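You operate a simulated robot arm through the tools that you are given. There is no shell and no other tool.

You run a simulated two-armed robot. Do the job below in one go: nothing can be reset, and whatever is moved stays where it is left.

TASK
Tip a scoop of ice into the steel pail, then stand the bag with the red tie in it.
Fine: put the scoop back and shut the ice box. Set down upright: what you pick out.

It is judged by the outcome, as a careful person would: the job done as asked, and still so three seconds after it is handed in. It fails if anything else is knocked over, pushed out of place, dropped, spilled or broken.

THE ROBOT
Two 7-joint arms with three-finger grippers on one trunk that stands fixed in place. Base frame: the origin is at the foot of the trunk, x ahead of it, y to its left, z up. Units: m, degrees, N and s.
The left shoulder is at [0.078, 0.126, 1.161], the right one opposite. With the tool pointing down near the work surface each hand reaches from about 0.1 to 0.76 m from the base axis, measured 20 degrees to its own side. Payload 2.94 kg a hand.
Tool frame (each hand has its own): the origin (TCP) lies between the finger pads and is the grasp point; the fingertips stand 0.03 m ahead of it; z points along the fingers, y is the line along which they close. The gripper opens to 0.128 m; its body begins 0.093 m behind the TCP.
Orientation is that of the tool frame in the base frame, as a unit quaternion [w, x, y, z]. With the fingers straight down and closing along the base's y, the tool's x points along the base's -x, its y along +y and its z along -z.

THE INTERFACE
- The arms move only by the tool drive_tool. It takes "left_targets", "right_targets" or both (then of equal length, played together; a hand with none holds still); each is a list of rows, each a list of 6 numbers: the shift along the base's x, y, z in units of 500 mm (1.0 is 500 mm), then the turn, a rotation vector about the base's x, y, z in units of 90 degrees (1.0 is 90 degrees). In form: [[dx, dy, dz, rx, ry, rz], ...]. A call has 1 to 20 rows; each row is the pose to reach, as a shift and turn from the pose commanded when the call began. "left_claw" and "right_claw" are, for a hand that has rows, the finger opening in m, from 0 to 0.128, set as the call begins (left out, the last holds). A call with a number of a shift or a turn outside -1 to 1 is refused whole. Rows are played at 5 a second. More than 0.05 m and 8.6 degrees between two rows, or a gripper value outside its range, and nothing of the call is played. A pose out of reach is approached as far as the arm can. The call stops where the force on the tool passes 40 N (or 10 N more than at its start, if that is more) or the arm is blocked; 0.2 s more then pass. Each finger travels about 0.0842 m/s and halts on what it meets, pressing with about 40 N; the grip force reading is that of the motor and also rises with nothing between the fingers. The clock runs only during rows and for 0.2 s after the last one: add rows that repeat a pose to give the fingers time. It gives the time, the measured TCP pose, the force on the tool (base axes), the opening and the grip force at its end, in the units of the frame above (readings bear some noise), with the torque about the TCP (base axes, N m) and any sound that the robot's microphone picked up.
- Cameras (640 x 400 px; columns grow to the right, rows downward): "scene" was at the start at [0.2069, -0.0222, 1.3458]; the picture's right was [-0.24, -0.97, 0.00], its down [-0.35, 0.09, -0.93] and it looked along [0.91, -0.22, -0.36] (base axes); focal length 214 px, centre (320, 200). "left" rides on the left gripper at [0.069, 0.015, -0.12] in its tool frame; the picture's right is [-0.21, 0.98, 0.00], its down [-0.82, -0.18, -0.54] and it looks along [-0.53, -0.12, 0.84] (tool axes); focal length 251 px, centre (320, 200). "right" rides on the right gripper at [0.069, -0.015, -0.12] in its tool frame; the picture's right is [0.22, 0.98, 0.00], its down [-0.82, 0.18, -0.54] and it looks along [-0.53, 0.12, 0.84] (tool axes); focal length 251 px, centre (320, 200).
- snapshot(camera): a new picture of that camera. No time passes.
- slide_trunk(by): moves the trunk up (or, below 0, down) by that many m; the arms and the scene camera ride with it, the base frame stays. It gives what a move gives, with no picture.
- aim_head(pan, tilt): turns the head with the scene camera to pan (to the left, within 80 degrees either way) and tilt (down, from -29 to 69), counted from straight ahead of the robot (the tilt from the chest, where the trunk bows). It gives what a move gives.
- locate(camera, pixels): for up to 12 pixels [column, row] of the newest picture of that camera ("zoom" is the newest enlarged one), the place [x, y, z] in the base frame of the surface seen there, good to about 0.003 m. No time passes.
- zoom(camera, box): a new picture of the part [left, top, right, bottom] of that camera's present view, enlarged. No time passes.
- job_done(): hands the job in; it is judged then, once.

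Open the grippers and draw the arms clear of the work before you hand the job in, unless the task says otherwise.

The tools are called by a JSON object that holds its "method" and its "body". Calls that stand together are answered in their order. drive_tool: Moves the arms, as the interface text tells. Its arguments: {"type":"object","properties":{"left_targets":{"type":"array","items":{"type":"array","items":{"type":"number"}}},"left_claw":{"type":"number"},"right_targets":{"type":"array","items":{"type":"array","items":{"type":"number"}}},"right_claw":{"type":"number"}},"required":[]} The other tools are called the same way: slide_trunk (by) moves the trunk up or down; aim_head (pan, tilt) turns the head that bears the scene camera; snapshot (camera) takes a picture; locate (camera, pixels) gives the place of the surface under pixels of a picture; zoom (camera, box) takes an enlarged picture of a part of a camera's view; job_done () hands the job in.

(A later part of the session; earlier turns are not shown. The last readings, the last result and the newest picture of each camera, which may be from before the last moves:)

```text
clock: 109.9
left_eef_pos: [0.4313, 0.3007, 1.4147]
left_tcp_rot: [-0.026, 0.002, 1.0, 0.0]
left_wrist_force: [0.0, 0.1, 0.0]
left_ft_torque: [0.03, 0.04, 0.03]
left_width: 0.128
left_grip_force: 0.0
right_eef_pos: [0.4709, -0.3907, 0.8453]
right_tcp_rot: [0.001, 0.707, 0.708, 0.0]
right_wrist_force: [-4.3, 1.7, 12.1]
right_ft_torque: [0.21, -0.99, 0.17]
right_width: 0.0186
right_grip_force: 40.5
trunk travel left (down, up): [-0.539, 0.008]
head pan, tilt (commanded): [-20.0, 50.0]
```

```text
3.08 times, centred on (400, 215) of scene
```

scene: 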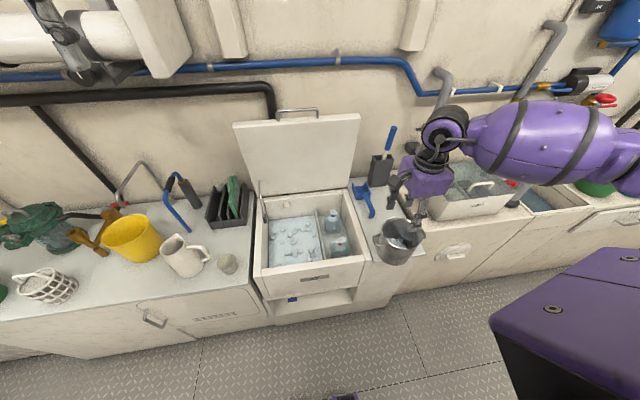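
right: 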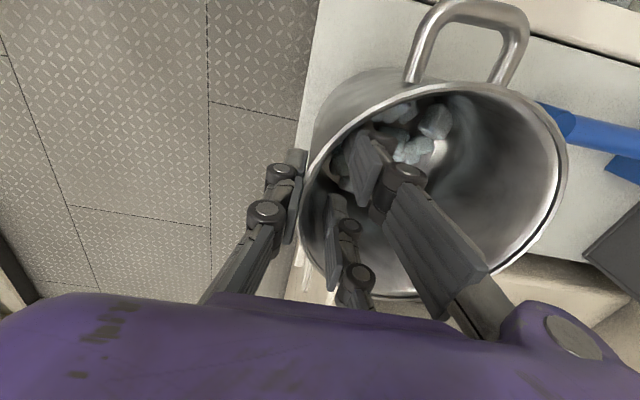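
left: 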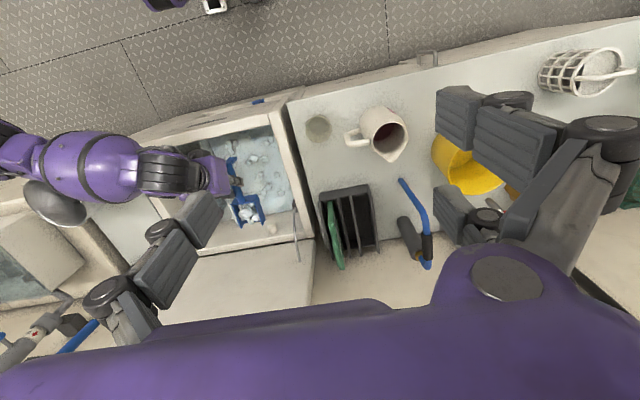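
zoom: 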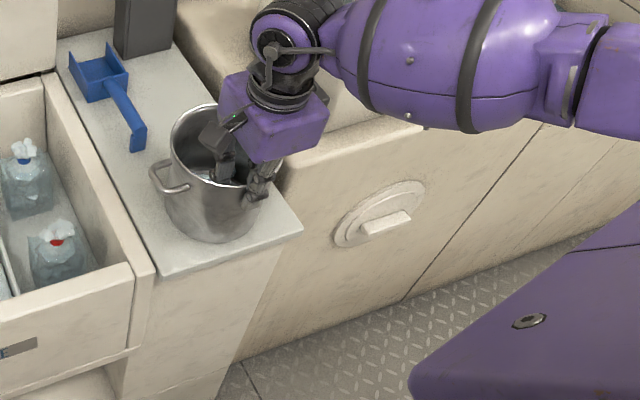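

The pail slid back onto the shelf. I measure its position against the original.

{"method": "locate", "body": {"camera": "zoom", "pixels": [[171, 145], [180, 125], [175, 165], [195, 180], [215, 187], [152, 178], [178, 192], [190, 230], [230, 242]]}}

{"method": "locate", "body": {"camera": "right", "pixels": [[410, 92], [350, 118], [312, 170], [480, 82], [545, 105], [562, 150], [545, 225], [500, 265], [470, 8], [420, 290]]}}

```text
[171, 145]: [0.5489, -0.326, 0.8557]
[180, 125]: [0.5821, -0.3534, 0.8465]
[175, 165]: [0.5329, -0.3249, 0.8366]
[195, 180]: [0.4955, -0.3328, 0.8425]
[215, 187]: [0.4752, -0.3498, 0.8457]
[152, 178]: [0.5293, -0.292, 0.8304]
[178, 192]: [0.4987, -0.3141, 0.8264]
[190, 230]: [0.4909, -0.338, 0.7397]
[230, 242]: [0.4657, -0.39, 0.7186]
```

```text
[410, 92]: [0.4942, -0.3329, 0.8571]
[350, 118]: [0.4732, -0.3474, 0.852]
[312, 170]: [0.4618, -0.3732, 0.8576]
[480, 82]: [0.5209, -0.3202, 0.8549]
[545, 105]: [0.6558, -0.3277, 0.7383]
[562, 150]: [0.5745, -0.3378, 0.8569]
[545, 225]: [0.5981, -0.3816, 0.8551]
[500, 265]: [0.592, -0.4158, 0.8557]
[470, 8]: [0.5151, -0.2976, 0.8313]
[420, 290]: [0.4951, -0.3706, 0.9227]
```

The pail is back at about (0.529,-0.390), within 6 mm of where it stood. I nudge it 5 mm more in +x, open the fingers and raise the hand straight out.

{"method": "drive_tool", "body": {"right_targets": [[0.006, 0, 0, 0, 0, 0], [0.011, 0, 0.002, 0, 0, 0], [0.011, 0, 0.004, 0, 0, 0]]}}

{"method": "drive_tool", "body": {"right_targets": [[0, 0, 0, 0, 0, 0], [0, 0, 0, 0, 0, 0], [0, 0, 0, 0, 0, 0], [0, 0, 0, 0, 0, 0], [0, 0, 0.06, 0, 0, 0], [0, 0, 0.13, 0, 0, 0], [0, 0, 0.21, 0, 0, 0], [0, 0, 0.3, 0, 0, 0], [0, 0, 0.38, 0, 0, 0]], "right_claw": 0.07}}

{"method": "snapshot", "body": {"camera": "right"}}

{"method": "snapshot", "body": {"camera": "scene"}}

```text
clock: 110.7
left_eef_pos: [0.4322, 0.3005, 1.414]
left_tcp_rot: [-0.028, 0.002, 1.0, -0.001]
left_wrist_force: [0.1, 0.3, -0.3]
left_ft_torque: [0.0, 0.03, 0.0]
left_width: 0.1282
left_grip_force: 0.0
right_eef_pos: [0.4778, -0.3908, 0.8465]
right_tcp_rot: [0.001, 0.707, 0.708, -0.002]
right_wrist_force: [-0.8, -0.7, 5.1]
right_ft_torque: [-0.08, -0.6, -0.07]
right_width: 0.0186
right_grip_force: 40.1
trunk travel left (down, up): [-0.539, 0.008]
head pan, tilt (commanded): [-20.0, 50.0]
```

```text
clock: 112.7
left_eef_pos: [0.4327, 0.2999, 1.4145]
left_tcp_rot: [-0.026, 0.002, 1.0, 0.0]
left_wrist_force: [0.0, 0.2, -0.2]
left_ft_torque: [-0.03, -0.02, -0.01]
left_width: 0.1281
left_grip_force: 0.0
right_eef_pos: [0.4765, -0.3904, 1.0358]
right_tcp_rot: [-0.001, 0.707, 0.707, -0.001]
right_wrist_force: [-0.1, 0.4, -0.2]
right_ft_torque: [0.0, 0.0, 0.02]
right_width: 0.0702
right_grip_force: 0.0
trunk travel left (down, up): [-0.539, 0.008]
head pan, tilt (commanded): [-20.0, 50.0]
```

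```text
taken
```

right: 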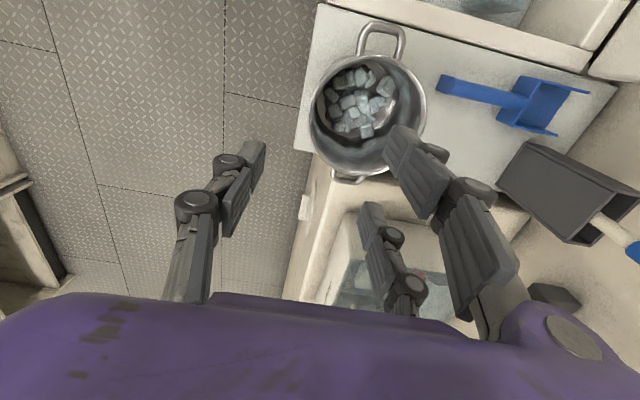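

```text
taken
```

scene: 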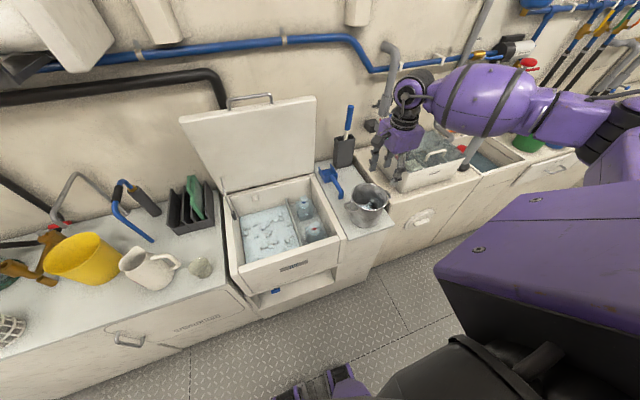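

The pail stands back in place. Before going for the bag I want the hand's outline: it carries a camera box on one side and another black box on the other, which may have pushed the pail. I zoom in and measure them.

{"method": "zoom", "body": {"camera": "scene", "box": [355, 65, 455, 195]}}

{"method": "locate", "body": {"camera": "zoom", "pixels": [[205, 185], [215, 200], [240, 210], [300, 190], [345, 200], [400, 215], [410, 290], [330, 295], [200, 290], [260, 165], [380, 185], [345, 340]]}}

```text
3.08 times, centred on (405, 130) of scene
```

zoom: 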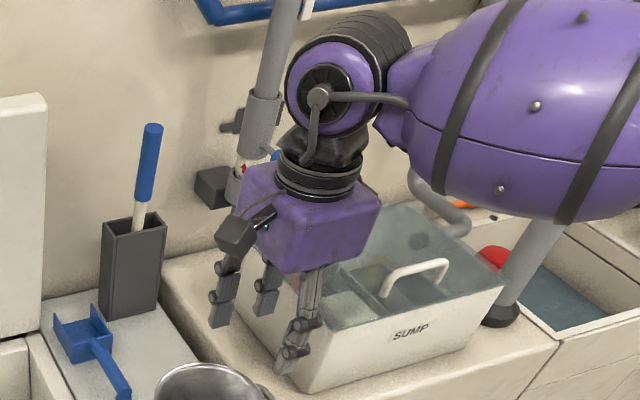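

```text
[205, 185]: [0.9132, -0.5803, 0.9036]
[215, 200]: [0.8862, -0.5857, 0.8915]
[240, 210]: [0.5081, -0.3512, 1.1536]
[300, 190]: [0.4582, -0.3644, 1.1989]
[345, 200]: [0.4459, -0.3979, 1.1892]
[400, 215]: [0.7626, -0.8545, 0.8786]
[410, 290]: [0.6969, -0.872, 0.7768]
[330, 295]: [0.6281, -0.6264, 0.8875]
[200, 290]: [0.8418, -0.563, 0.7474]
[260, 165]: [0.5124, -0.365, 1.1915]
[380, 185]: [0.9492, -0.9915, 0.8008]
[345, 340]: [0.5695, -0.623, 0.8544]
```

The camera box sits on the hand's left (+y) side, so for the bag I keep the hand straight down closing along x, gripping the bag's body. I move over the red-tied bag, opening fully.

{"method": "drive_tool", "body": {"right_targets": [[0.03, 0.06, 0, 0, 0, 0], [0.065, 0.13, 0, 0, 0, 0], [0.1, 0.2, -0.01, 0, 0, 0], [0.135, 0.27, -0.02, 0, 0, 0], [0.17, 0.345, -0.04, 0, 0, 0], [0.207, 0.42, -0.06, 0, 0, 0]], "right_claw": 0.128}}

{"method": "slide_trunk", "body": {"by": -0.08}}

{"method": "snapshot", "body": {"camera": "right"}}

{"method": "snapshot", "body": {"camera": "scene"}}

```text
clock: 114.1
left_eef_pos: [0.4355, 0.3015, 1.4135]
left_tcp_rot: [-0.028, 0.002, 1.0, -0.001]
left_wrist_force: [-0.3, 0.7, 0.6]
left_ft_torque: [-0.03, -0.01, 0.01]
left_width: 0.1278
left_grip_force: 0.1
right_eef_pos: [0.582, -0.1793, 1.0056]
right_tcp_rot: [0.001, 0.707, 0.708, -0.002]
right_wrist_force: [0.6, -1.0, -0.2]
right_ft_torque: [-0.04, 0.01, -0.02]
right_width: 0.128
right_grip_force: 0.0
trunk travel left (down, up): [-0.539, 0.008]
head pan, tilt (commanded): [-20.0, 50.0]
```

```text
clock: 115.3
left_eef_pos: [0.4316, 0.2991, 1.3359]
left_tcp_rot: [-0.027, 0.001, 1.0, 0.001]
left_wrist_force: [0.7, -0.3, 1.2]
left_ft_torque: [0.02, -0.01, -0.01]
left_width: 0.1279
left_grip_force: 0.0
right_eef_pos: [0.5805, -0.1815, 0.9282]
right_tcp_rot: [0.0, 0.706, 0.708, 0.0]
right_wrist_force: [-0.3, -1.5, 0.2]
right_ft_torque: [-0.02, 0.0, 0.0]
right_width: 0.1282
right_grip_force: 0.0
trunk travel left (down, up): [-0.459, 0.088]
head pan, tilt (commanded): [-20.0, 50.0]
```

```text
taken
```

right: 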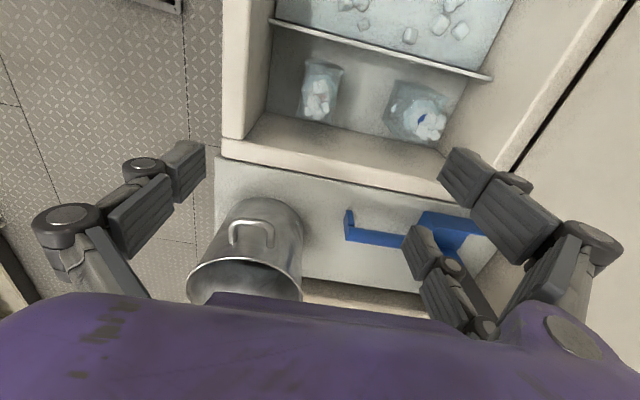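

```text
taken
```

scene: 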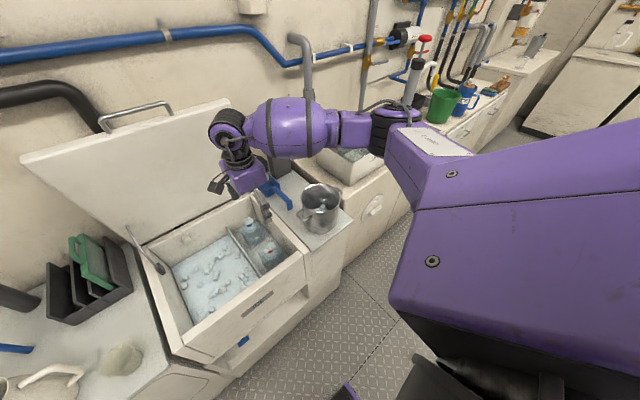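

The right camera (image right is +x, up is +y) shows the front bag at (322,90) and the blue-tied one at (420,110). I re-aim the head and measure the bags' places from here.

{"method": "aim_head", "body": {"pan": -12, "tilt": 55}}

{"method": "snapshot", "body": {"camera": "scene"}}

{"method": "zoom", "body": {"camera": "right", "box": [270, 20, 500, 170]}}

{"method": "locate", "body": {"camera": "zoom", "pixels": [[95, 115], [195, 125], [90, 260], [170, 270], [125, 210], [135, 250], [340, 170], [500, 190], [330, 300], [460, 340], [430, 290], [140, 130]]}}

```text
clock: 116.0
left_eef_pos: [0.4326, 0.2999, 1.3342]
left_tcp_rot: [-0.027, 0.001, 1.0, 0.0]
left_wrist_force: [0.3, 0.0, 0.1]
left_ft_torque: [0.0, 0.0, 0.01]
left_width: 0.128
left_grip_force: 0.2
right_eef_pos: [0.5798, -0.1811, 0.9265]
right_tcp_rot: [0.001, 0.706, 0.708, 0.0]
right_wrist_force: [0.6, 0.3, 0.0]
right_ft_torque: [0.0, 0.0, 0.01]
right_width: 0.1278
right_grip_force: 0.1
trunk travel left (down, up): [-0.459, 0.088]
head pan, tilt (commanded): [-12.0, 55.0]
```

```text
taken
```

scene: 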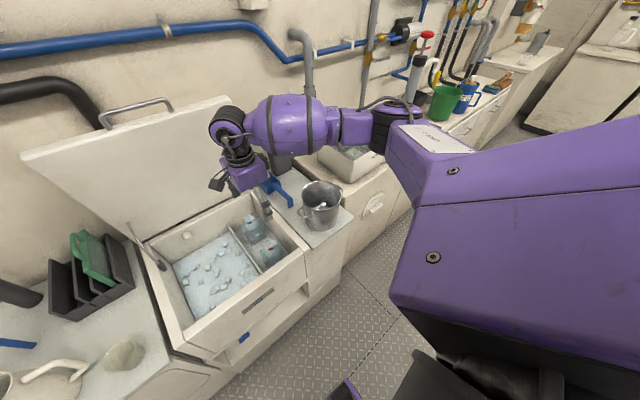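

```text
2.67 times, centred on (385, 95) of right
```

zoom: 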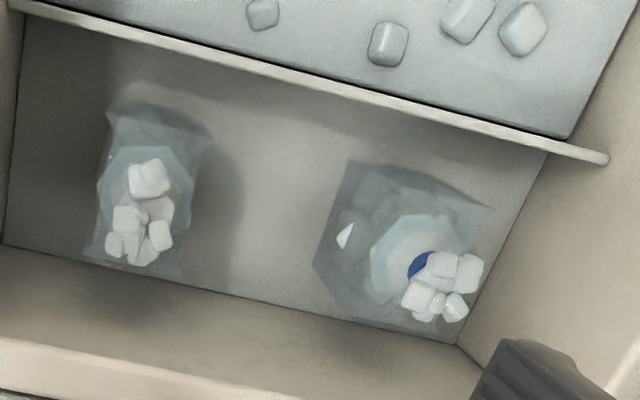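

```text
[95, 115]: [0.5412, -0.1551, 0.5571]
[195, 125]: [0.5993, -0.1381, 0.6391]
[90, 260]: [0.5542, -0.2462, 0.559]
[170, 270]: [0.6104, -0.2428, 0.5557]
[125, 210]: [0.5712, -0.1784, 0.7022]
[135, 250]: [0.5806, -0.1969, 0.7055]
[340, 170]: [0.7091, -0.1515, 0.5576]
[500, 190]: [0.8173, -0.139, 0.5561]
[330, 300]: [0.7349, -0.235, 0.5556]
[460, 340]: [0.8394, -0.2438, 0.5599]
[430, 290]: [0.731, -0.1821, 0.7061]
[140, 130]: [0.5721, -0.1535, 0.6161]
```

The red-tied bag's body spans x 0.545–0.605 and y -0.14 to -0.215. I set the opening to 0.10 to clear the box's front wall and descend over it to z 0.70 first.

{"method": "drive_tool", "body": {"right_targets": [[-0.004, 0.006, -0.06, 0, 0, 0], [-0.008, 0.014, -0.13, 0, 0, 0], [-0.01, 0.016, -0.2, 0, 0, 0], [-0.01, 0.016, -0.27, 0, 0, 0], [-0.01, 0.016, -0.34, 0, 0, 0], [-0.01, 0.016, -0.4, 0, 0, 0], [-0.01, 0.016, -0.45, 0, 0, 0]], "right_claw": 0.1}}

{"method": "snapshot", "body": {"camera": "right"}}

{"method": "snapshot", "body": {"camera": "scene"}}

{"method": "snapshot", "body": {"camera": "left"}}

```text
clock: 117.6
left_eef_pos: [0.4332, 0.2998, 1.333]
left_tcp_rot: [-0.028, 0.002, 1.0, -0.001]
left_wrist_force: [0.2, -0.3, 0.2]
left_ft_torque: [0.03, 0.0, -0.03]
left_width: 0.128
left_grip_force: 0.0
right_eef_pos: [0.5752, -0.1755, 0.7006]
right_tcp_rot: [0.0, 0.707, 0.707, -0.001]
right_wrist_force: [0.7, 0.7, 0.2]
right_ft_torque: [0.04, 0.04, -0.01]
right_width: 0.1002
right_grip_force: 0.1
trunk travel left (down, up): [-0.459, 0.088]
head pan, tilt (commanded): [-12.0, 55.0]
```

```text
taken
```

right: 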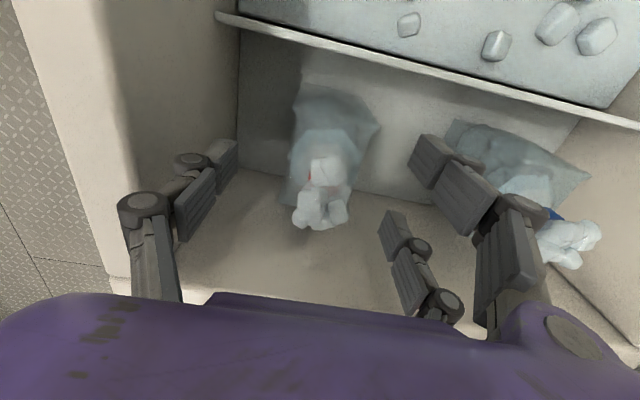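

```text
taken
```

scene: 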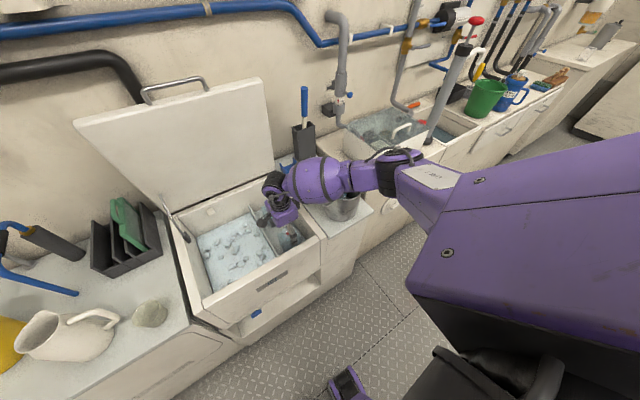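

```text
taken
```

left: 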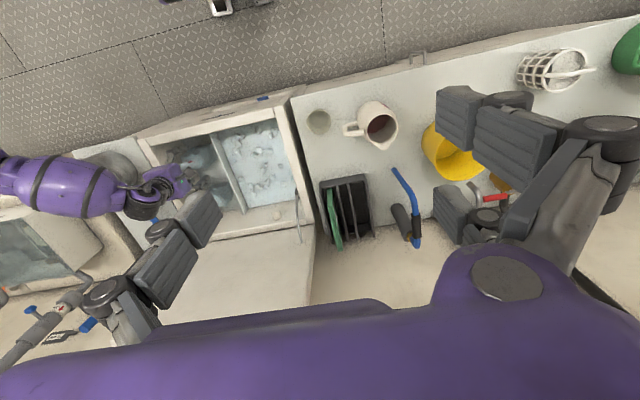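

The fingers straddle the bag, its red tie visible at (312,178). The forearm runs over the pail, so I check its height before going lower.

{"method": "locate", "body": {"camera": "scene", "pixels": [[345, 190], [330, 195], [380, 190], [390, 170], [420, 195], [340, 175], [345, 208], [300, 195]]}}

{"method": "zoom", "body": {"camera": "scene", "box": [240, 140, 440, 260]}}

```text
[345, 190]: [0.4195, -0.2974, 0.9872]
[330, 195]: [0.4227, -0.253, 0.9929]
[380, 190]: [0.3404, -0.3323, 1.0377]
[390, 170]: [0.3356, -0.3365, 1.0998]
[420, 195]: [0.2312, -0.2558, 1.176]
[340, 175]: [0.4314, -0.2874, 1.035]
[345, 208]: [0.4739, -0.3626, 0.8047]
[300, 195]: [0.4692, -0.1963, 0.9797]
```

```text
3.20 times, centred on (340, 200) of scene
```

zoom: 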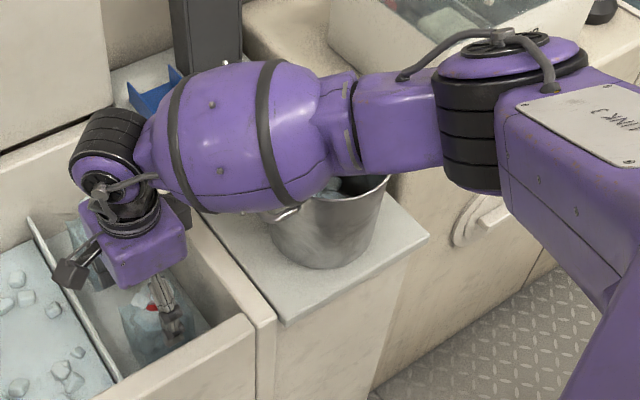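

The forearm is about 0.1 m above the pail. I descend the rest slowly to z 0.645 around the bag.

{"method": "drive_tool", "body": {"right_targets": [[0, 0, -0.03, 0, 0, 0], [0, 0, -0.06, 0, 0, 0], [0, 0, -0.085, 0, 0, 0], [0, 0, -0.11, 0, 0, 0]]}}

{"method": "snapshot", "body": {"camera": "right"}}

{"method": "zoom", "body": {"camera": "scene", "box": [240, 180, 360, 280]}}

```text
clock: 118.6
left_eef_pos: [0.4338, 0.3003, 1.3337]
left_tcp_rot: [-0.026, 0.001, 1.0, 0.0]
left_wrist_force: [-0.3, 0.7, 0.5]
left_ft_torque: [0.0, -0.02, 0.0]
left_width: 0.1281
left_grip_force: 0.0
right_eef_pos: [0.5745, -0.174, 0.6442]
right_tcp_rot: [0.0, 0.707, 0.708, -0.001]
right_wrist_force: [0.0, 0.2, 0.3]
right_ft_torque: [0.0, 0.01, -0.01]
right_width: 0.0999
right_grip_force: 0.1
trunk travel left (down, up): [-0.459, 0.088]
head pan, tilt (commanded): [-12.0, 55.0]
```

```text
taken
```

right: 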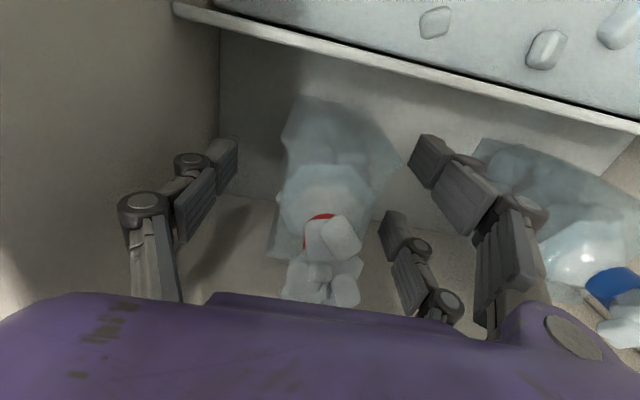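

```text
4.00 times, centred on (300, 230) of scene
```

zoom: 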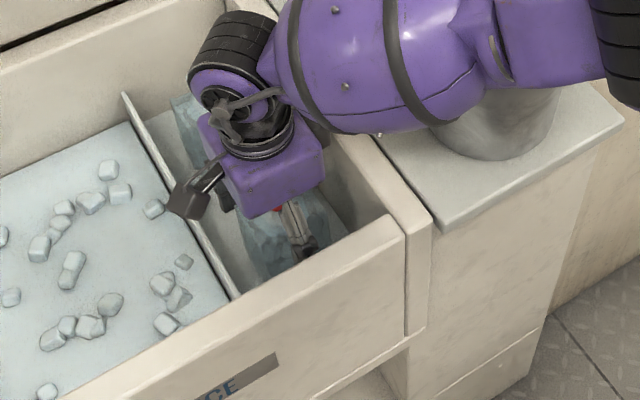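

The bag is centred between thumb and fingers with no contact. I close the hand on its body.

{"method": "drive_tool", "body": {"right_targets": [[0, 0, 0, 0, 0, 0], [0, 0, 0, 0, 0, 0], [0, 0, 0, 0, 0, 0], [0, 0, 0, 0, 0, 0], [0, 0, 0, 0, 0, 0], [0, 0, 0, 0, 0, 0]], "right_claw": 0.0}}

{"method": "snapshot", "body": {"camera": "right"}}

{"method": "zoom", "body": {"camera": "scene", "box": [240, 180, 360, 280]}}

```text
clock: 120.0
left_eef_pos: [0.433, 0.3009, 1.3336]
left_tcp_rot: [-0.027, 0.002, 1.0, 0.001]
left_wrist_force: [-0.9, -0.3, 0.3]
left_ft_torque: [0.0, -0.01, 0.02]
left_width: 0.1282
left_grip_force: 0.1
right_eef_pos: [0.5755, -0.1746, 0.6462]
right_tcp_rot: [0.0, 0.707, 0.708, -0.001]
right_wrist_force: [0.3, -0.1, 1.0]
right_ft_torque: [0.04, -0.18, 0.03]
right_width: 0.0594
right_grip_force: 40.4
trunk travel left (down, up): [-0.459, 0.088]
head pan, tilt (commanded): [-12.0, 55.0]
```

```text
taken
```

right: 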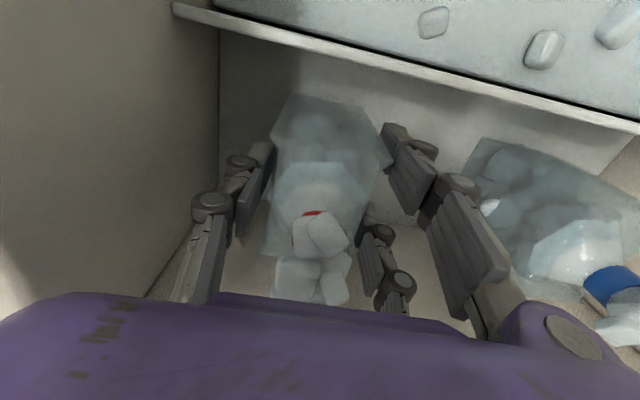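

```text
4.00 times, centred on (300, 230) of scene
```

zoom: 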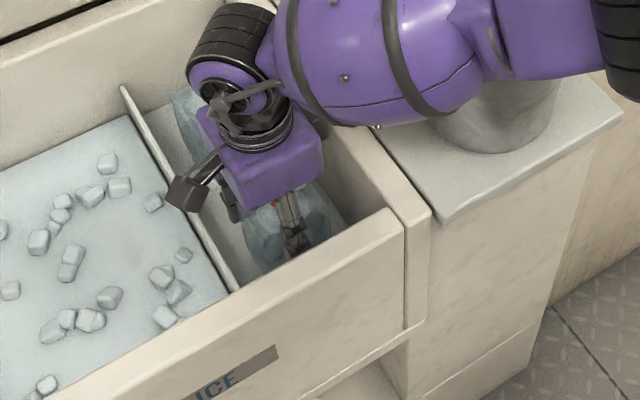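

The bag's body is held (width 0.059, 40 N). I lift it straight up out of the box.

{"method": "drive_tool", "body": {"right_targets": [[0, 0, 0.02, 0, 0, 0], [0, 0, 0.05, 0, 0, 0], [0, 0, 0.1, 0, 0, 0], [0, 0, 0.16, 0, 0, 0], [0, 0, 0.22, 0, 0, 0], [0, 0, 0.29, 0, 0, 0], [0, 0, 0.36, 0, 0, 0], [0, 0, 0.43, 0, 0, 0], [0, 0, 0.5, 0, 0, 0], [0, 0, 0.57, 0, 0, 0], [0, 0, 0.64, 0, 0, 0], [0, 0, 0.71, 0, 0, 0]]}}

{"method": "snapshot", "body": {"camera": "right"}}

{"method": "snapshot", "body": {"camera": "scene"}}

```text
clock: 122.6
left_eef_pos: [0.4331, 0.3002, 1.3335]
left_tcp_rot: [-0.026, 0.002, 1.0, 0.0]
left_wrist_force: [-0.2, 0.4, -0.6]
left_ft_torque: [-0.03, -0.02, 0.02]
left_width: 0.1279
left_grip_force: 0.1
right_eef_pos: [0.5746, -0.1732, 1.0026]
right_tcp_rot: [0.0, 0.707, 0.708, -0.001]
right_wrist_force: [-0.4, -0.5, -3.4]
right_ft_torque: [0.01, -0.05, -0.01]
right_width: 0.0596
right_grip_force: 40.2
trunk travel left (down, up): [-0.459, 0.088]
head pan, tilt (commanded): [-12.0, 55.0]
```

```text
taken
```

right: 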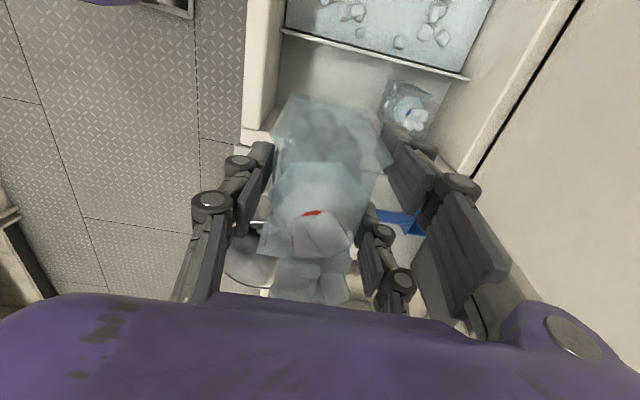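

```text
taken
```

scene: 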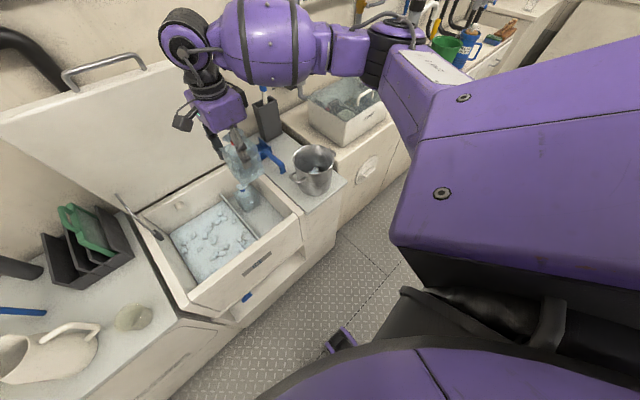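

The bag is up (3.4 N), its bottom near z 0.91, above the pail's rim. I verify the pail's place before carrying the bag over it.

{"method": "zoom", "body": {"camera": "scene", "box": [270, 130, 360, 210]}}

{"method": "locate", "body": {"camera": "zoom", "pixels": [[172, 145], [190, 185], [240, 225], [310, 250], [385, 235], [435, 200], [455, 165], [300, 105], [230, 115], [330, 190], [370, 200], [300, 200]]}}

```text
5.00 times, centred on (315, 170) of scene
```

zoom: 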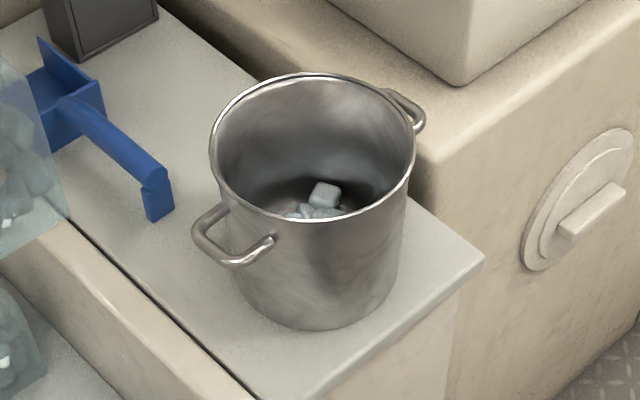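

```text
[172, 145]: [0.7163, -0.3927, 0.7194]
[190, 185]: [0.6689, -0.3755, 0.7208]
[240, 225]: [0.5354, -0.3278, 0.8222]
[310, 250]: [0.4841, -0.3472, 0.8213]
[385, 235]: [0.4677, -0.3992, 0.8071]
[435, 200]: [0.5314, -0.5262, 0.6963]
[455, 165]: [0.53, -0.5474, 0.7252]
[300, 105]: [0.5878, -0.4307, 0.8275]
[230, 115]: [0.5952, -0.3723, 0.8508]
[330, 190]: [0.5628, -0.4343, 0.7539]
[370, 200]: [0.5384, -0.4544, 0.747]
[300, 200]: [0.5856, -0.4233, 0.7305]
```

The pail's centre is at about (0.533,-0.392). I carry the bag smoothly over it.

{"method": "drive_tool", "body": {"right_targets": [[-0.005, -0.025, 0.01, 0, 0, 0], [-0.014, -0.075, 0.02, 0, 0, 0], [-0.025, -0.13, 0.02, 0, 0, 0], [-0.036, -0.19, 0.02, 0, 0, 0], [-0.048, -0.25, 0.02, 0, 0, 0], [-0.06, -0.31, 0.02, 0, 0, 0], [-0.07, -0.365, 0.02, 0, 0, 0], [-0.079, -0.41, 0.02, 0, 0, 0], [-0.083, -0.4316, 0.02, 0, 0, 0]]}}

{"method": "snapshot", "body": {"camera": "right"}}

{"method": "snapshot", "body": {"camera": "scene"}}

```text
clock: 124.6
left_eef_pos: [0.4326, 0.2995, 1.3345]
left_tcp_rot: [-0.027, 0.002, 1.0, 0.0]
left_wrist_force: [0.0, -0.9, -0.8]
left_ft_torque: [-0.03, 0.04, 0.0]
left_width: 0.1281
left_grip_force: 0.0
right_eef_pos: [0.5347, -0.389, 1.01]
right_tcp_rot: [0.0, 0.706, 0.708, -0.001]
right_wrist_force: [-1.7, -0.1, -3.0]
right_ft_torque: [0.01, 0.01, -0.01]
right_width: 0.0594
right_grip_force: 40.3
trunk travel left (down, up): [-0.459, 0.088]
head pan, tilt (commanded): [-12.0, 55.0]
```

```text
taken
```

right: 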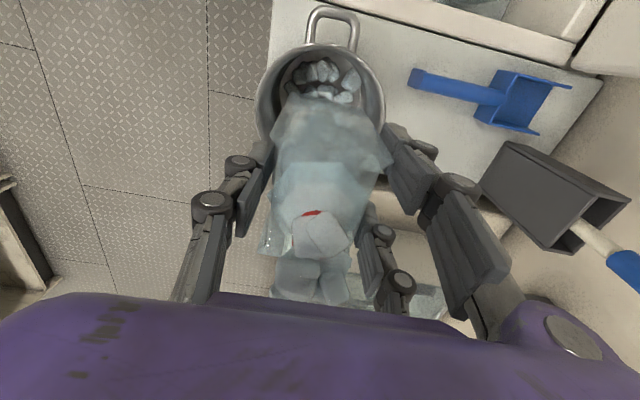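

```text
taken
```

scene: 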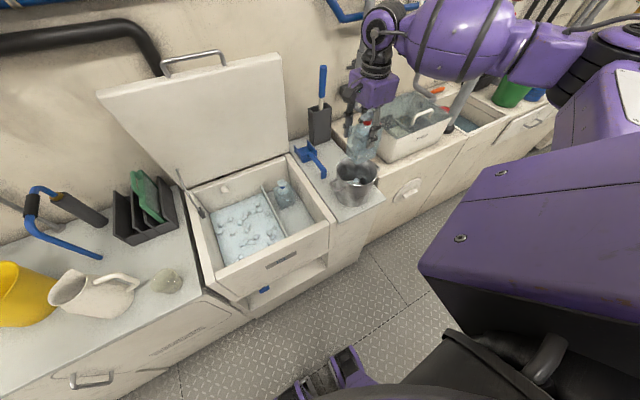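

The bag hangs above the pail. I zoom to check how it is centred and where its bottom is.

{"method": "zoom", "body": {"camera": "scene", "box": [310, 90, 420, 220]}}

{"method": "locate", "body": {"camera": "zoom", "pixels": [[270, 180], [255, 210], [300, 215], [340, 220], [280, 145], [245, 250], [300, 290], [230, 260], [250, 320], [320, 330], [370, 240]]}}

```text
3.08 times, centred on (365, 155) of scene
```

zoom: 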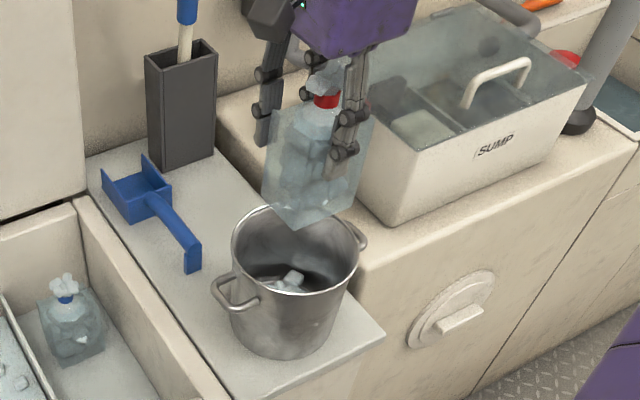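

```text
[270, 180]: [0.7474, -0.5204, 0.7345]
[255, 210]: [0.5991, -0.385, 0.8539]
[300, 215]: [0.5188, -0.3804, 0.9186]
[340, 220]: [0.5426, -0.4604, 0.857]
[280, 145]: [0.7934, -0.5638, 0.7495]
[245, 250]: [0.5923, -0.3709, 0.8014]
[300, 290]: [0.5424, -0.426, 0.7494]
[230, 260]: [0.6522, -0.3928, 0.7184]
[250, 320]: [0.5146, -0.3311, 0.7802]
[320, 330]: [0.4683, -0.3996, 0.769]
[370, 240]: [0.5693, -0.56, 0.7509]
```

The bag is centred over the pail with its bottom at z 0.915. I lower it into the pail's mouth, first to a bottom height of about 0.79.

{"method": "drive_tool", "body": {"right_targets": [[0, 0, -0.04, 0, 0, 0], [0, 0, -0.08, 0, 0, 0], [0, 0, -0.12, 0, 0, 0], [0, 0, -0.16, 0, 0, 0], [0, 0, -0.2, 0, 0, 0], [0, 0, -0.24, 0, 0, 0]]}}

{"method": "snapshot", "body": {"camera": "right"}}

{"method": "zoom", "body": {"camera": "scene", "box": [310, 90, 420, 220]}}

```text
clock: 126.0
left_eef_pos: [0.4336, 0.3002, 1.3332]
left_tcp_rot: [-0.027, 0.002, 1.0, 0.0]
left_wrist_force: [0.8, 0.1, 0.3]
left_ft_torque: [-0.01, 0.02, -0.02]
left_width: 0.1282
left_grip_force: 0.1
right_eef_pos: [0.5336, -0.3897, 0.8911]
right_tcp_rot: [0.0, 0.707, 0.707, -0.001]
right_wrist_force: [-1.0, 0.2, -2.6]
right_ft_torque: [-0.01, 0.0, 0.03]
right_width: 0.0596
right_grip_force: 39.7
trunk travel left (down, up): [-0.459, 0.088]
head pan, tilt (commanded): [-12.0, 55.0]
```

```text
taken
```

right: 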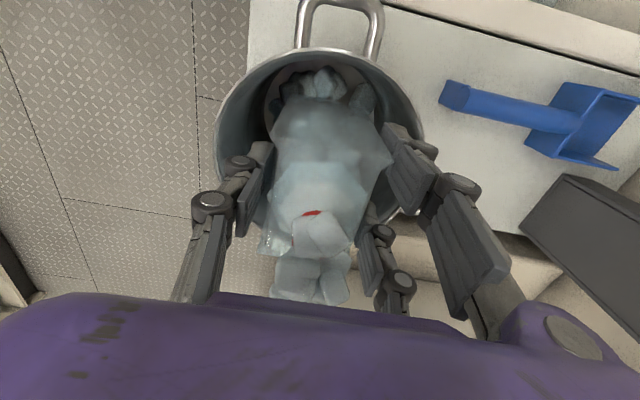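

```text
3.08 times, centred on (365, 155) of scene
```

zoom: 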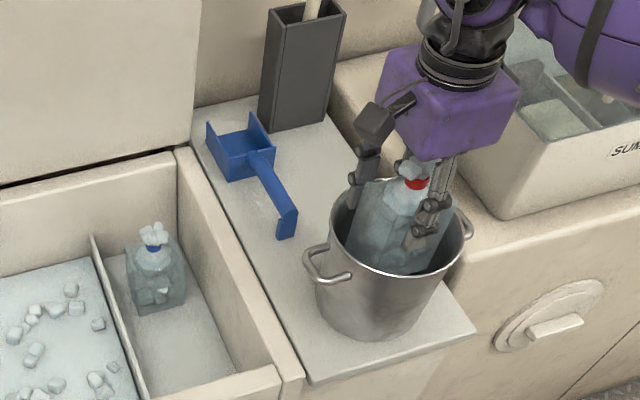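

The bag is entering the pail cleanly. I lower on slowly, 5 mm a row, watching for the ice to take its weight.

{"method": "drive_tool", "body": {"right_targets": [[0, 0, -0.01, 0, 0, 0], [0, 0, -0.02, 0, 0, 0], [0, 0, -0.03, 0, 0, 0], [0, 0, -0.04, 0, 0, 0], [0, 0, -0.05, 0, 0, 0], [0, 0, -0.06, 0, 0, 0], [0, 0, -0.07, 0, 0, 0]]}}

{"method": "zoom", "body": {"camera": "scene", "box": [330, 110, 430, 220]}}

```text
clock: 127.6
left_eef_pos: [0.4327, 0.2996, 1.3331]
left_tcp_rot: [-0.027, 0.002, 1.0, 0.0]
left_wrist_force: [0.0, 0.1, 0.3]
left_ft_torque: [0.0, -0.01, 0.01]
left_width: 0.1278
left_grip_force: 0.0
right_eef_pos: [0.5347, -0.3886, 0.856]
right_tcp_rot: [0.001, 0.707, 0.708, -0.002]
right_wrist_force: [-0.1, 0.1, -3.3]
right_ft_torque: [0.01, 0.02, 0.0]
right_width: 0.0594
right_grip_force: 40.1
trunk travel left (down, up): [-0.459, 0.088]
head pan, tilt (commanded): [-12.0, 55.0]
```

```text
3.64 times, centred on (380, 165) of scene
```

zoom: 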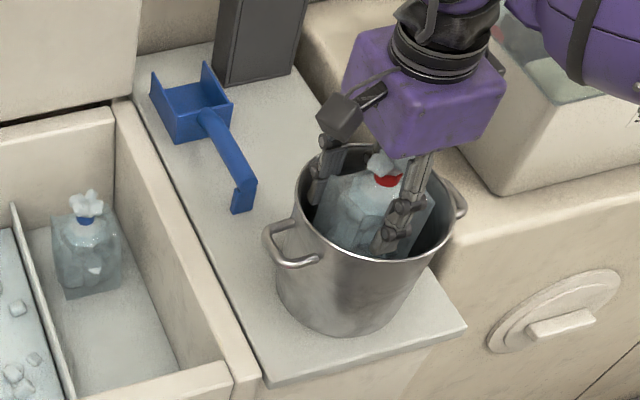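

Still hanging free (-3.3 N), bottom near z 0.766. I go on lowering in 4 mm steps.

{"method": "drive_tool", "body": {"right_targets": [[0, 0, -0.008, 0, 0, 0], [0, 0, -0.016, 0, 0, 0], [0, 0, -0.024, 0, 0, 0], [0, 0, -0.03, 0, 0, 0]]}}

```text
clock: 128.6
left_eef_pos: [0.4324, 0.3006, 1.3337]
left_tcp_rot: [-0.027, 0.002, 1.0, 0.0]
left_wrist_force: [-0.1, -0.6, 0.1]
left_ft_torque: [0.02, 0.02, -0.03]
left_width: 0.128
left_grip_force: 0.1
right_eef_pos: [0.5336, -0.3891, 0.8419]
right_tcp_rot: [-0.001, 0.707, 0.708, -0.001]
right_wrist_force: [-0.2, 1.1, -3.4]
right_ft_torque: [0.03, -0.01, -0.01]
right_width: 0.0593
right_grip_force: 39.9
trunk travel left (down, up): [-0.459, 0.088]
head pan, tilt (commanded): [-12.0, 55.0]
```

No contact yet at z 0.842. I continue in 3 mm steps.

{"method": "drive_tool", "body": {"right_targets": [[0, 0, -0.006, 0, 0, 0], [0, 0, -0.012, 0, 0, 0], [0, 0, -0.018, 0, 0, 0], [0, 0, -0.018, 0, 0, 0]]}}

{"method": "snapshot", "body": {"camera": "right"}}

{"method": "zoom", "body": {"camera": "scene", "box": [330, 110, 430, 220]}}

```text
clock: 129.6
left_eef_pos: [0.433, 0.2991, 1.3323]
left_tcp_rot: [-0.027, 0.001, 1.0, 0.0]
left_wrist_force: [0.2, 0.1, -0.4]
left_ft_torque: [0.02, 0.0, -0.02]
left_width: 0.1278
left_grip_force: 0.0
right_eef_pos: [0.5352, -0.3897, 0.8324]
right_tcp_rot: [0.0, 0.707, 0.707, -0.001]
right_wrist_force: [0.1, -0.2, -2.9]
right_ft_torque: [0.0, -0.03, -0.03]
right_width: 0.0595
right_grip_force: 40.4
trunk travel left (down, up): [-0.459, 0.088]
head pan, tilt (commanded): [-12.0, 55.0]
```

```text
taken
```

right: 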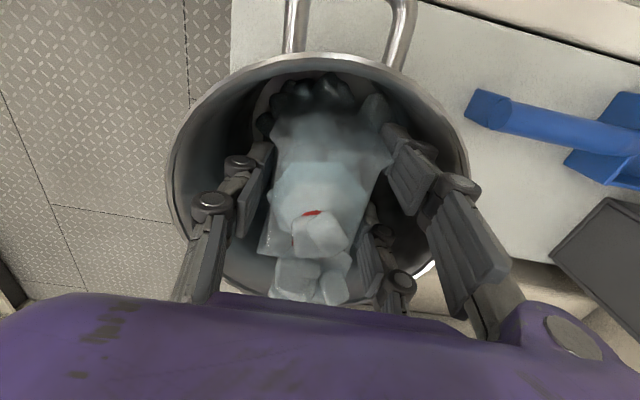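

```text
3.64 times, centred on (380, 165) of scene
```

zoom: 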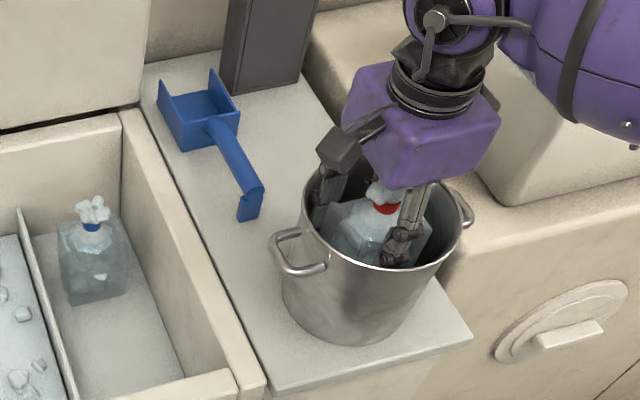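

The weight still hangs on the hand (-2.9 N), bottom about z 0.742. I continue down in 2 mm steps until the ice or pail bottom takes it.

{"method": "drive_tool", "body": {"right_targets": [[0, 0, -0.004, 0, 0, 0], [0, 0, -0.008, 0, 0, 0], [0, 0, -0.012, 0, 0, 0], [0, 0, -0.012, 0, 0, 0]]}}

{"method": "drive_tool", "body": {"right_targets": [[0, 0, -0.004, 0, 0, 0], [0, 0, -0.008, 0, 0, 0], [0, 0, -0.012, 0, 0, 0], [0, 0, -0.012, 0, 0, 0]]}}

```text
clock: 130.6
left_eef_pos: [0.4344, 0.2992, 1.3333]
left_tcp_rot: [-0.026, 0.002, 1.0, 0.0]
left_wrist_force: [-0.2, 0.6, 0.1]
left_ft_torque: [0.03, 0.0, 0.04]
left_width: 0.1279
left_grip_force: 0.1
right_eef_pos: [0.5346, -0.3895, 0.8262]
right_tcp_rot: [0.0, 0.706, 0.708, -0.001]
right_wrist_force: [1.2, 0.4, -4.1]
right_ft_torque: [0.03, 0.02, -0.03]
right_width: 0.0592
right_grip_force: 40.0
trunk travel left (down, up): [-0.459, 0.088]
head pan, tilt (commanded): [-12.0, 55.0]
```

```text
clock: 131.6
left_eef_pos: [0.4327, 0.2992, 1.3332]
left_tcp_rot: [-0.028, 0.001, 1.0, 0.0]
left_wrist_force: [-0.6, -0.2, -1.0]
left_ft_torque: [-0.01, -0.04, 0.01]
left_width: 0.1279
left_grip_force: 0.0
right_eef_pos: [0.5346, -0.3909, 0.8202]
right_tcp_rot: [0.0, 0.707, 0.708, -0.001]
right_wrist_force: [-0.9, 0.5, -3.9]
right_ft_torque: [0.02, 0.01, -0.01]
right_width: 0.0593
right_grip_force: 40.1
trunk travel left (down, up): [-0.459, 0.088]
head pan, tilt (commanded): [-12.0, 55.0]
```

Bottom is now near z 0.730 with still no support. I go on in 2 mm steps with short calls.

{"method": "drive_tool", "body": {"right_targets": [[0, 0, -0.004, 0, 0, 0], [0, 0, -0.008, 0, 0, 0], [0, 0, -0.008, 0, 0, 0]]}}

{"method": "drive_tool", "body": {"right_targets": [[0, 0, -0.004, 0, 0, 0], [0, 0, -0.008, 0, 0, 0], [0, 0, -0.008, 0, 0, 0]]}}

{"method": "snapshot", "body": {"camera": "right"}}

{"method": "zoom", "body": {"camera": "scene", "box": [330, 110, 430, 220]}}

```text
clock: 132.4
left_eef_pos: [0.4337, 0.2997, 1.333]
left_tcp_rot: [-0.027, 0.001, 1.0, 0.001]
left_wrist_force: [0.7, -0.9, 0.7]
left_ft_torque: [0.0, -0.01, 0.0]
left_width: 0.1283
left_grip_force: 0.0
right_eef_pos: [0.5353, -0.3904, 0.8165]
right_tcp_rot: [0.0, 0.707, 0.708, -0.001]
right_wrist_force: [-0.3, -0.1, -3.8]
right_ft_torque: [0.01, -0.02, 0.01]
right_width: 0.0594
right_grip_force: 40.4
trunk travel left (down, up): [-0.459, 0.088]
head pan, tilt (commanded): [-12.0, 55.0]
```

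```text
clock: 133.2
left_eef_pos: [0.4311, 0.301, 1.3356]
left_tcp_rot: [-0.027, 0.002, 1.0, 0.0]
left_wrist_force: [-0.6, -0.2, 0.7]
left_ft_torque: [-0.03, -0.01, 0.0]
left_width: 0.1282
left_grip_force: 0.0
right_eef_pos: [0.5353, -0.3892, 0.8162]
right_tcp_rot: [0.003, 0.707, 0.707, 0.0]
right_wrist_force: [-4.2, -2.9, 21.8]
right_ft_torque: [-0.06, 0.66, -0.01]
right_width: 0.0595
right_grip_force: 40.1
trunk travel left (down, up): [-0.459, 0.088]
head pan, tilt (commanded): [-12.0, 55.0]
```

```text
taken
```

right: 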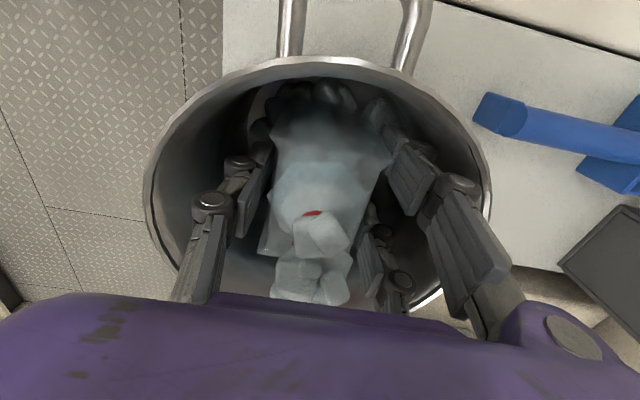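

```text
3.64 times, centred on (380, 165) of scene
```

zoom: 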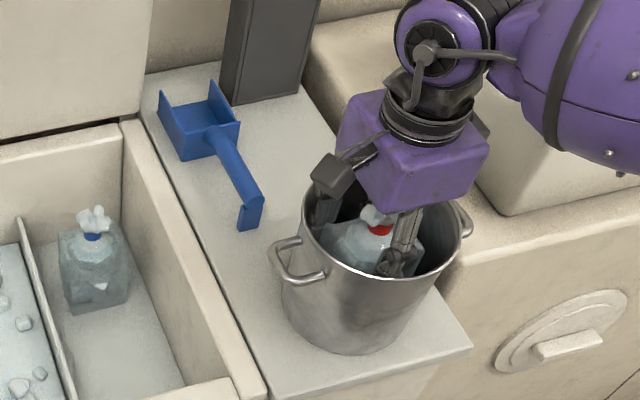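

The bag's bottom now stands on the pail's bottom (+22 N upward). I ease off 4 mm, then open only to 0.075 so the fingers clear the bag without touching the pail.

{"method": "drive_tool", "body": {"right_targets": [[0, 0, 0.004, 0, 0, 0], [0, 0, 0.006, 0, 0, 0], [0, 0, 0.006, 0, 0, 0]]}}

{"method": "drive_tool", "body": {"right_targets": [[0, 0, 0, 0, 0, 0], [0, 0, 0, 0, 0, 0], [0, 0, 0, 0, 0, 0], [0, 0, 0, 0, 0, 0]], "right_claw": 0.075}}

{"method": "snapshot", "body": {"camera": "right"}}

{"method": "zoom", "body": {"camera": "scene", "box": [330, 110, 430, 220]}}

```text
clock: 134.0
left_eef_pos: [0.433, 0.2994, 1.3331]
left_tcp_rot: [-0.027, 0.001, 1.0, 0.001]
left_wrist_force: [0.2, 1.0, -0.7]
left_ft_torque: [0.0, -0.02, -0.01]
left_width: 0.1281
left_grip_force: 0.2
right_eef_pos: [0.5333, -0.3894, 0.816]
right_tcp_rot: [0.001, 0.707, 0.708, -0.001]
right_wrist_force: [2.6, -2.9, 8.5]
right_ft_torque: [-0.46, -0.67, -0.02]
right_width: 0.0592
right_grip_force: 39.9
trunk travel left (down, up): [-0.459, 0.088]
head pan, tilt (commanded): [-12.0, 55.0]
```

```text
clock: 135.0
left_eef_pos: [0.4333, 0.2992, 1.3336]
left_tcp_rot: [-0.027, 0.001, 1.0, 0.0]
left_wrist_force: [0.2, 0.5, -0.8]
left_ft_torque: [0.01, 0.0, 0.03]
left_width: 0.1282
left_grip_force: 0.1
right_eef_pos: [0.5336, -0.3902, 0.8154]
right_tcp_rot: [0.0, 0.706, 0.708, -0.001]
right_wrist_force: [-1.8, -0.2, -2.1]
right_ft_torque: [0.0, 0.01, 0.01]
right_width: 0.0736
right_grip_force: 0.0
trunk travel left (down, up): [-0.459, 0.088]
head pan, tilt (commanded): [-12.0, 55.0]
```

```text
taken
```

right: 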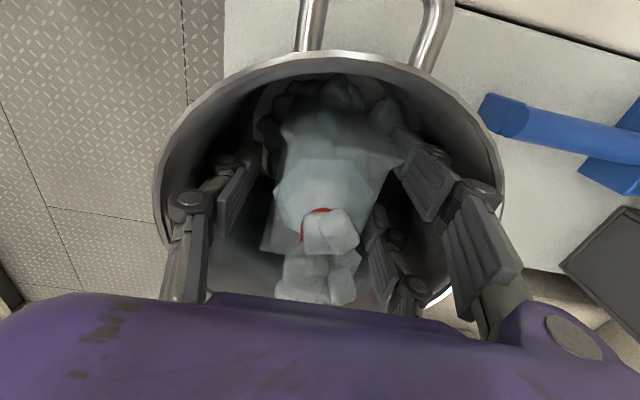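

```text
3.64 times, centred on (380, 165) of scene
```

zoom: 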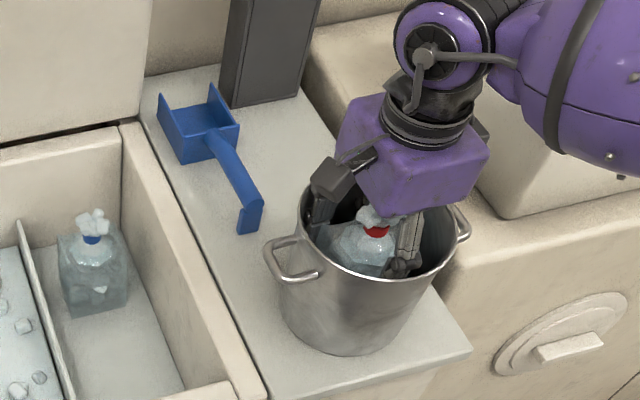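

The fingers are off the bag, which stands in the pail. I raise the hand straight up, slowly at first.

{"method": "drive_tool", "body": {"right_targets": [[0, 0, 0.02, 0, 0, 0], [0, 0, 0.05, 0, 0, 0], [0, 0, 0.09, 0, 0, 0], [0, 0, 0.14, 0, 0, 0], [0, 0, 0.2, 0, 0, 0], [0, 0, 0.28, 0, 0, 0], [0, 0, 0.36, 0, 0, 0], [0, 0, 0.44, 0, 0, 0]]}}

{"method": "snapshot", "body": {"camera": "right"}}

{"method": "zoom", "body": {"camera": "scene", "box": [330, 110, 430, 220]}}

```text
clock: 136.8
left_eef_pos: [0.4326, 0.2994, 1.3333]
left_tcp_rot: [-0.027, 0.002, 1.0, 0.0]
left_wrist_force: [-0.4, -0.1, -0.2]
left_ft_torque: [0.0, 0.0, -0.01]
left_width: 0.1282
left_grip_force: 0.1
right_eef_pos: [0.5342, -0.389, 1.0369]
right_tcp_rot: [0.001, 0.707, 0.707, -0.001]
right_wrist_force: [-0.1, -0.1, 0.5]
right_ft_torque: [0.0, 0.01, 0.02]
right_width: 0.0749
right_grip_force: 0.0
trunk travel left (down, up): [-0.459, 0.088]
head pan, tilt (commanded): [-12.0, 55.0]
```

```text
taken
```

right: 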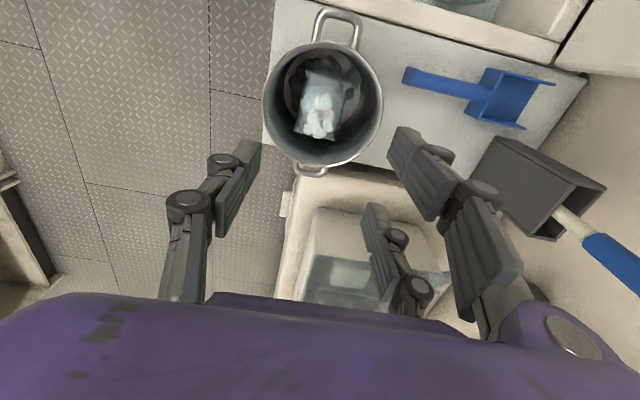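

```text
3.64 times, centred on (380, 165) of scene
```

zoom: 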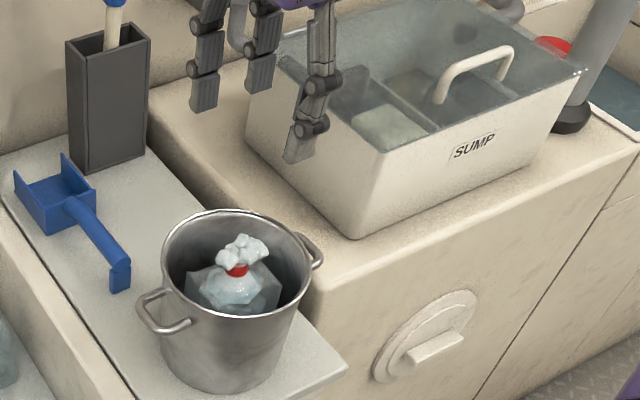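

The bag with the red tie stands upright in the pail. Now for the lid: I raise the trunk again and bring the right hand back in front of the lid's handle with the same attitude as when I let it go.

{"method": "slide_trunk", "body": {"by": 0.08}}

{"method": "drive_tool", "body": {"right_targets": [[0.02, 0.045, 0.06, 0.0415, -0.0464, 0.0116], [0.05, 0.1, 0.11, 0.0829, -0.0929, 0.0232], [0.09, 0.16, 0.15, 0.1244, -0.1393, 0.0348], [0.14, 0.22, 0.19, 0.1658, -0.1857, 0.0465], [0.19, 0.28, 0.22, 0.2073, -0.2321, 0.0581], [0.24, 0.34, 0.25, 0.2487, -0.2786, 0.0697], [0.292, 0.398, 0.266, 0.2902, -0.325, 0.0813]], "right_claw": 0.05}}

{"method": "snapshot", "body": {"camera": "right"}}

{"method": "snapshot", "body": {"camera": "scene"}}

```text
clock: 138.0
left_eef_pos: [0.4344, 0.2994, 1.4128]
left_tcp_rot: [-0.029, 0.002, 1.0, 0.001]
left_wrist_force: [0.6, 0.6, -0.8]
left_ft_torque: [0.04, 0.04, -0.03]
left_width: 0.128
left_grip_force: 0.1
right_eef_pos: [0.5346, -0.3887, 1.1141]
right_tcp_rot: [-0.001, 0.707, 0.708, -0.001]
right_wrist_force: [-0.2, -0.1, -0.1]
right_ft_torque: [-0.01, -0.01, 0.0]
right_width: 0.0749
right_grip_force: 0.2
trunk travel left (down, up): [-0.539, 0.008]
head pan, tilt (commanded): [-12.0, 55.0]
```

```text
clock: 139.6
left_eef_pos: [0.4332, 0.3003, 1.4138]
left_tcp_rot: [-0.028, 0.002, 1.0, 0.0]
left_wrist_force: [-0.4, -0.5, -0.2]
left_ft_torque: [-0.01, 0.01, 0.01]
left_width: 0.1279
left_grip_force: 0.1
right_eef_pos: [0.6811, -0.1897, 1.2489]
right_tcp_rot: [0.02, 0.62, 0.71, 0.333]
right_wrist_force: [0.1, -0.5, 1.1]
right_ft_torque: [-0.02, 0.02, 0.01]
right_width: 0.0502
right_grip_force: 0.0
trunk travel left (down, up): [-0.539, 0.008]
head pan, tilt (commanded): [-12.0, 55.0]
```

```text
taken
```

right: 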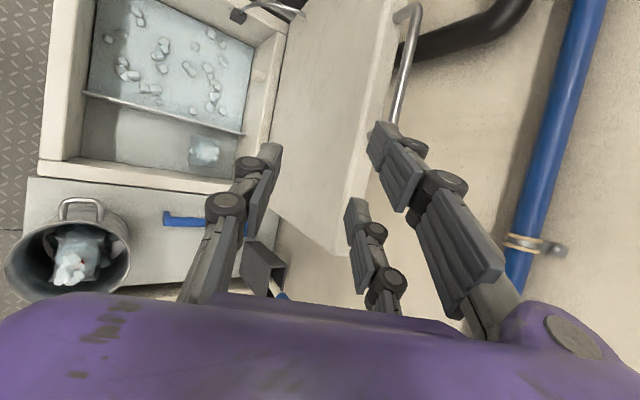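

```text
taken
```

scene: 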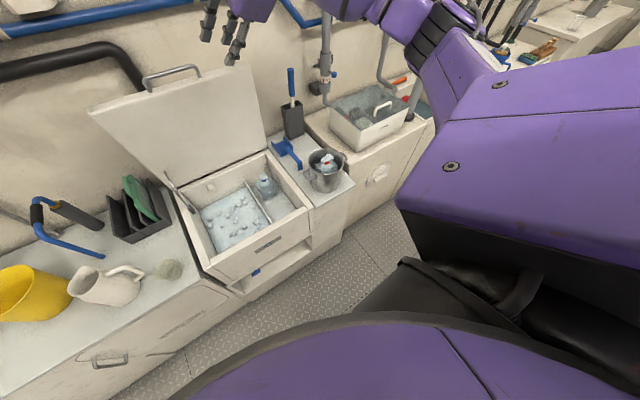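

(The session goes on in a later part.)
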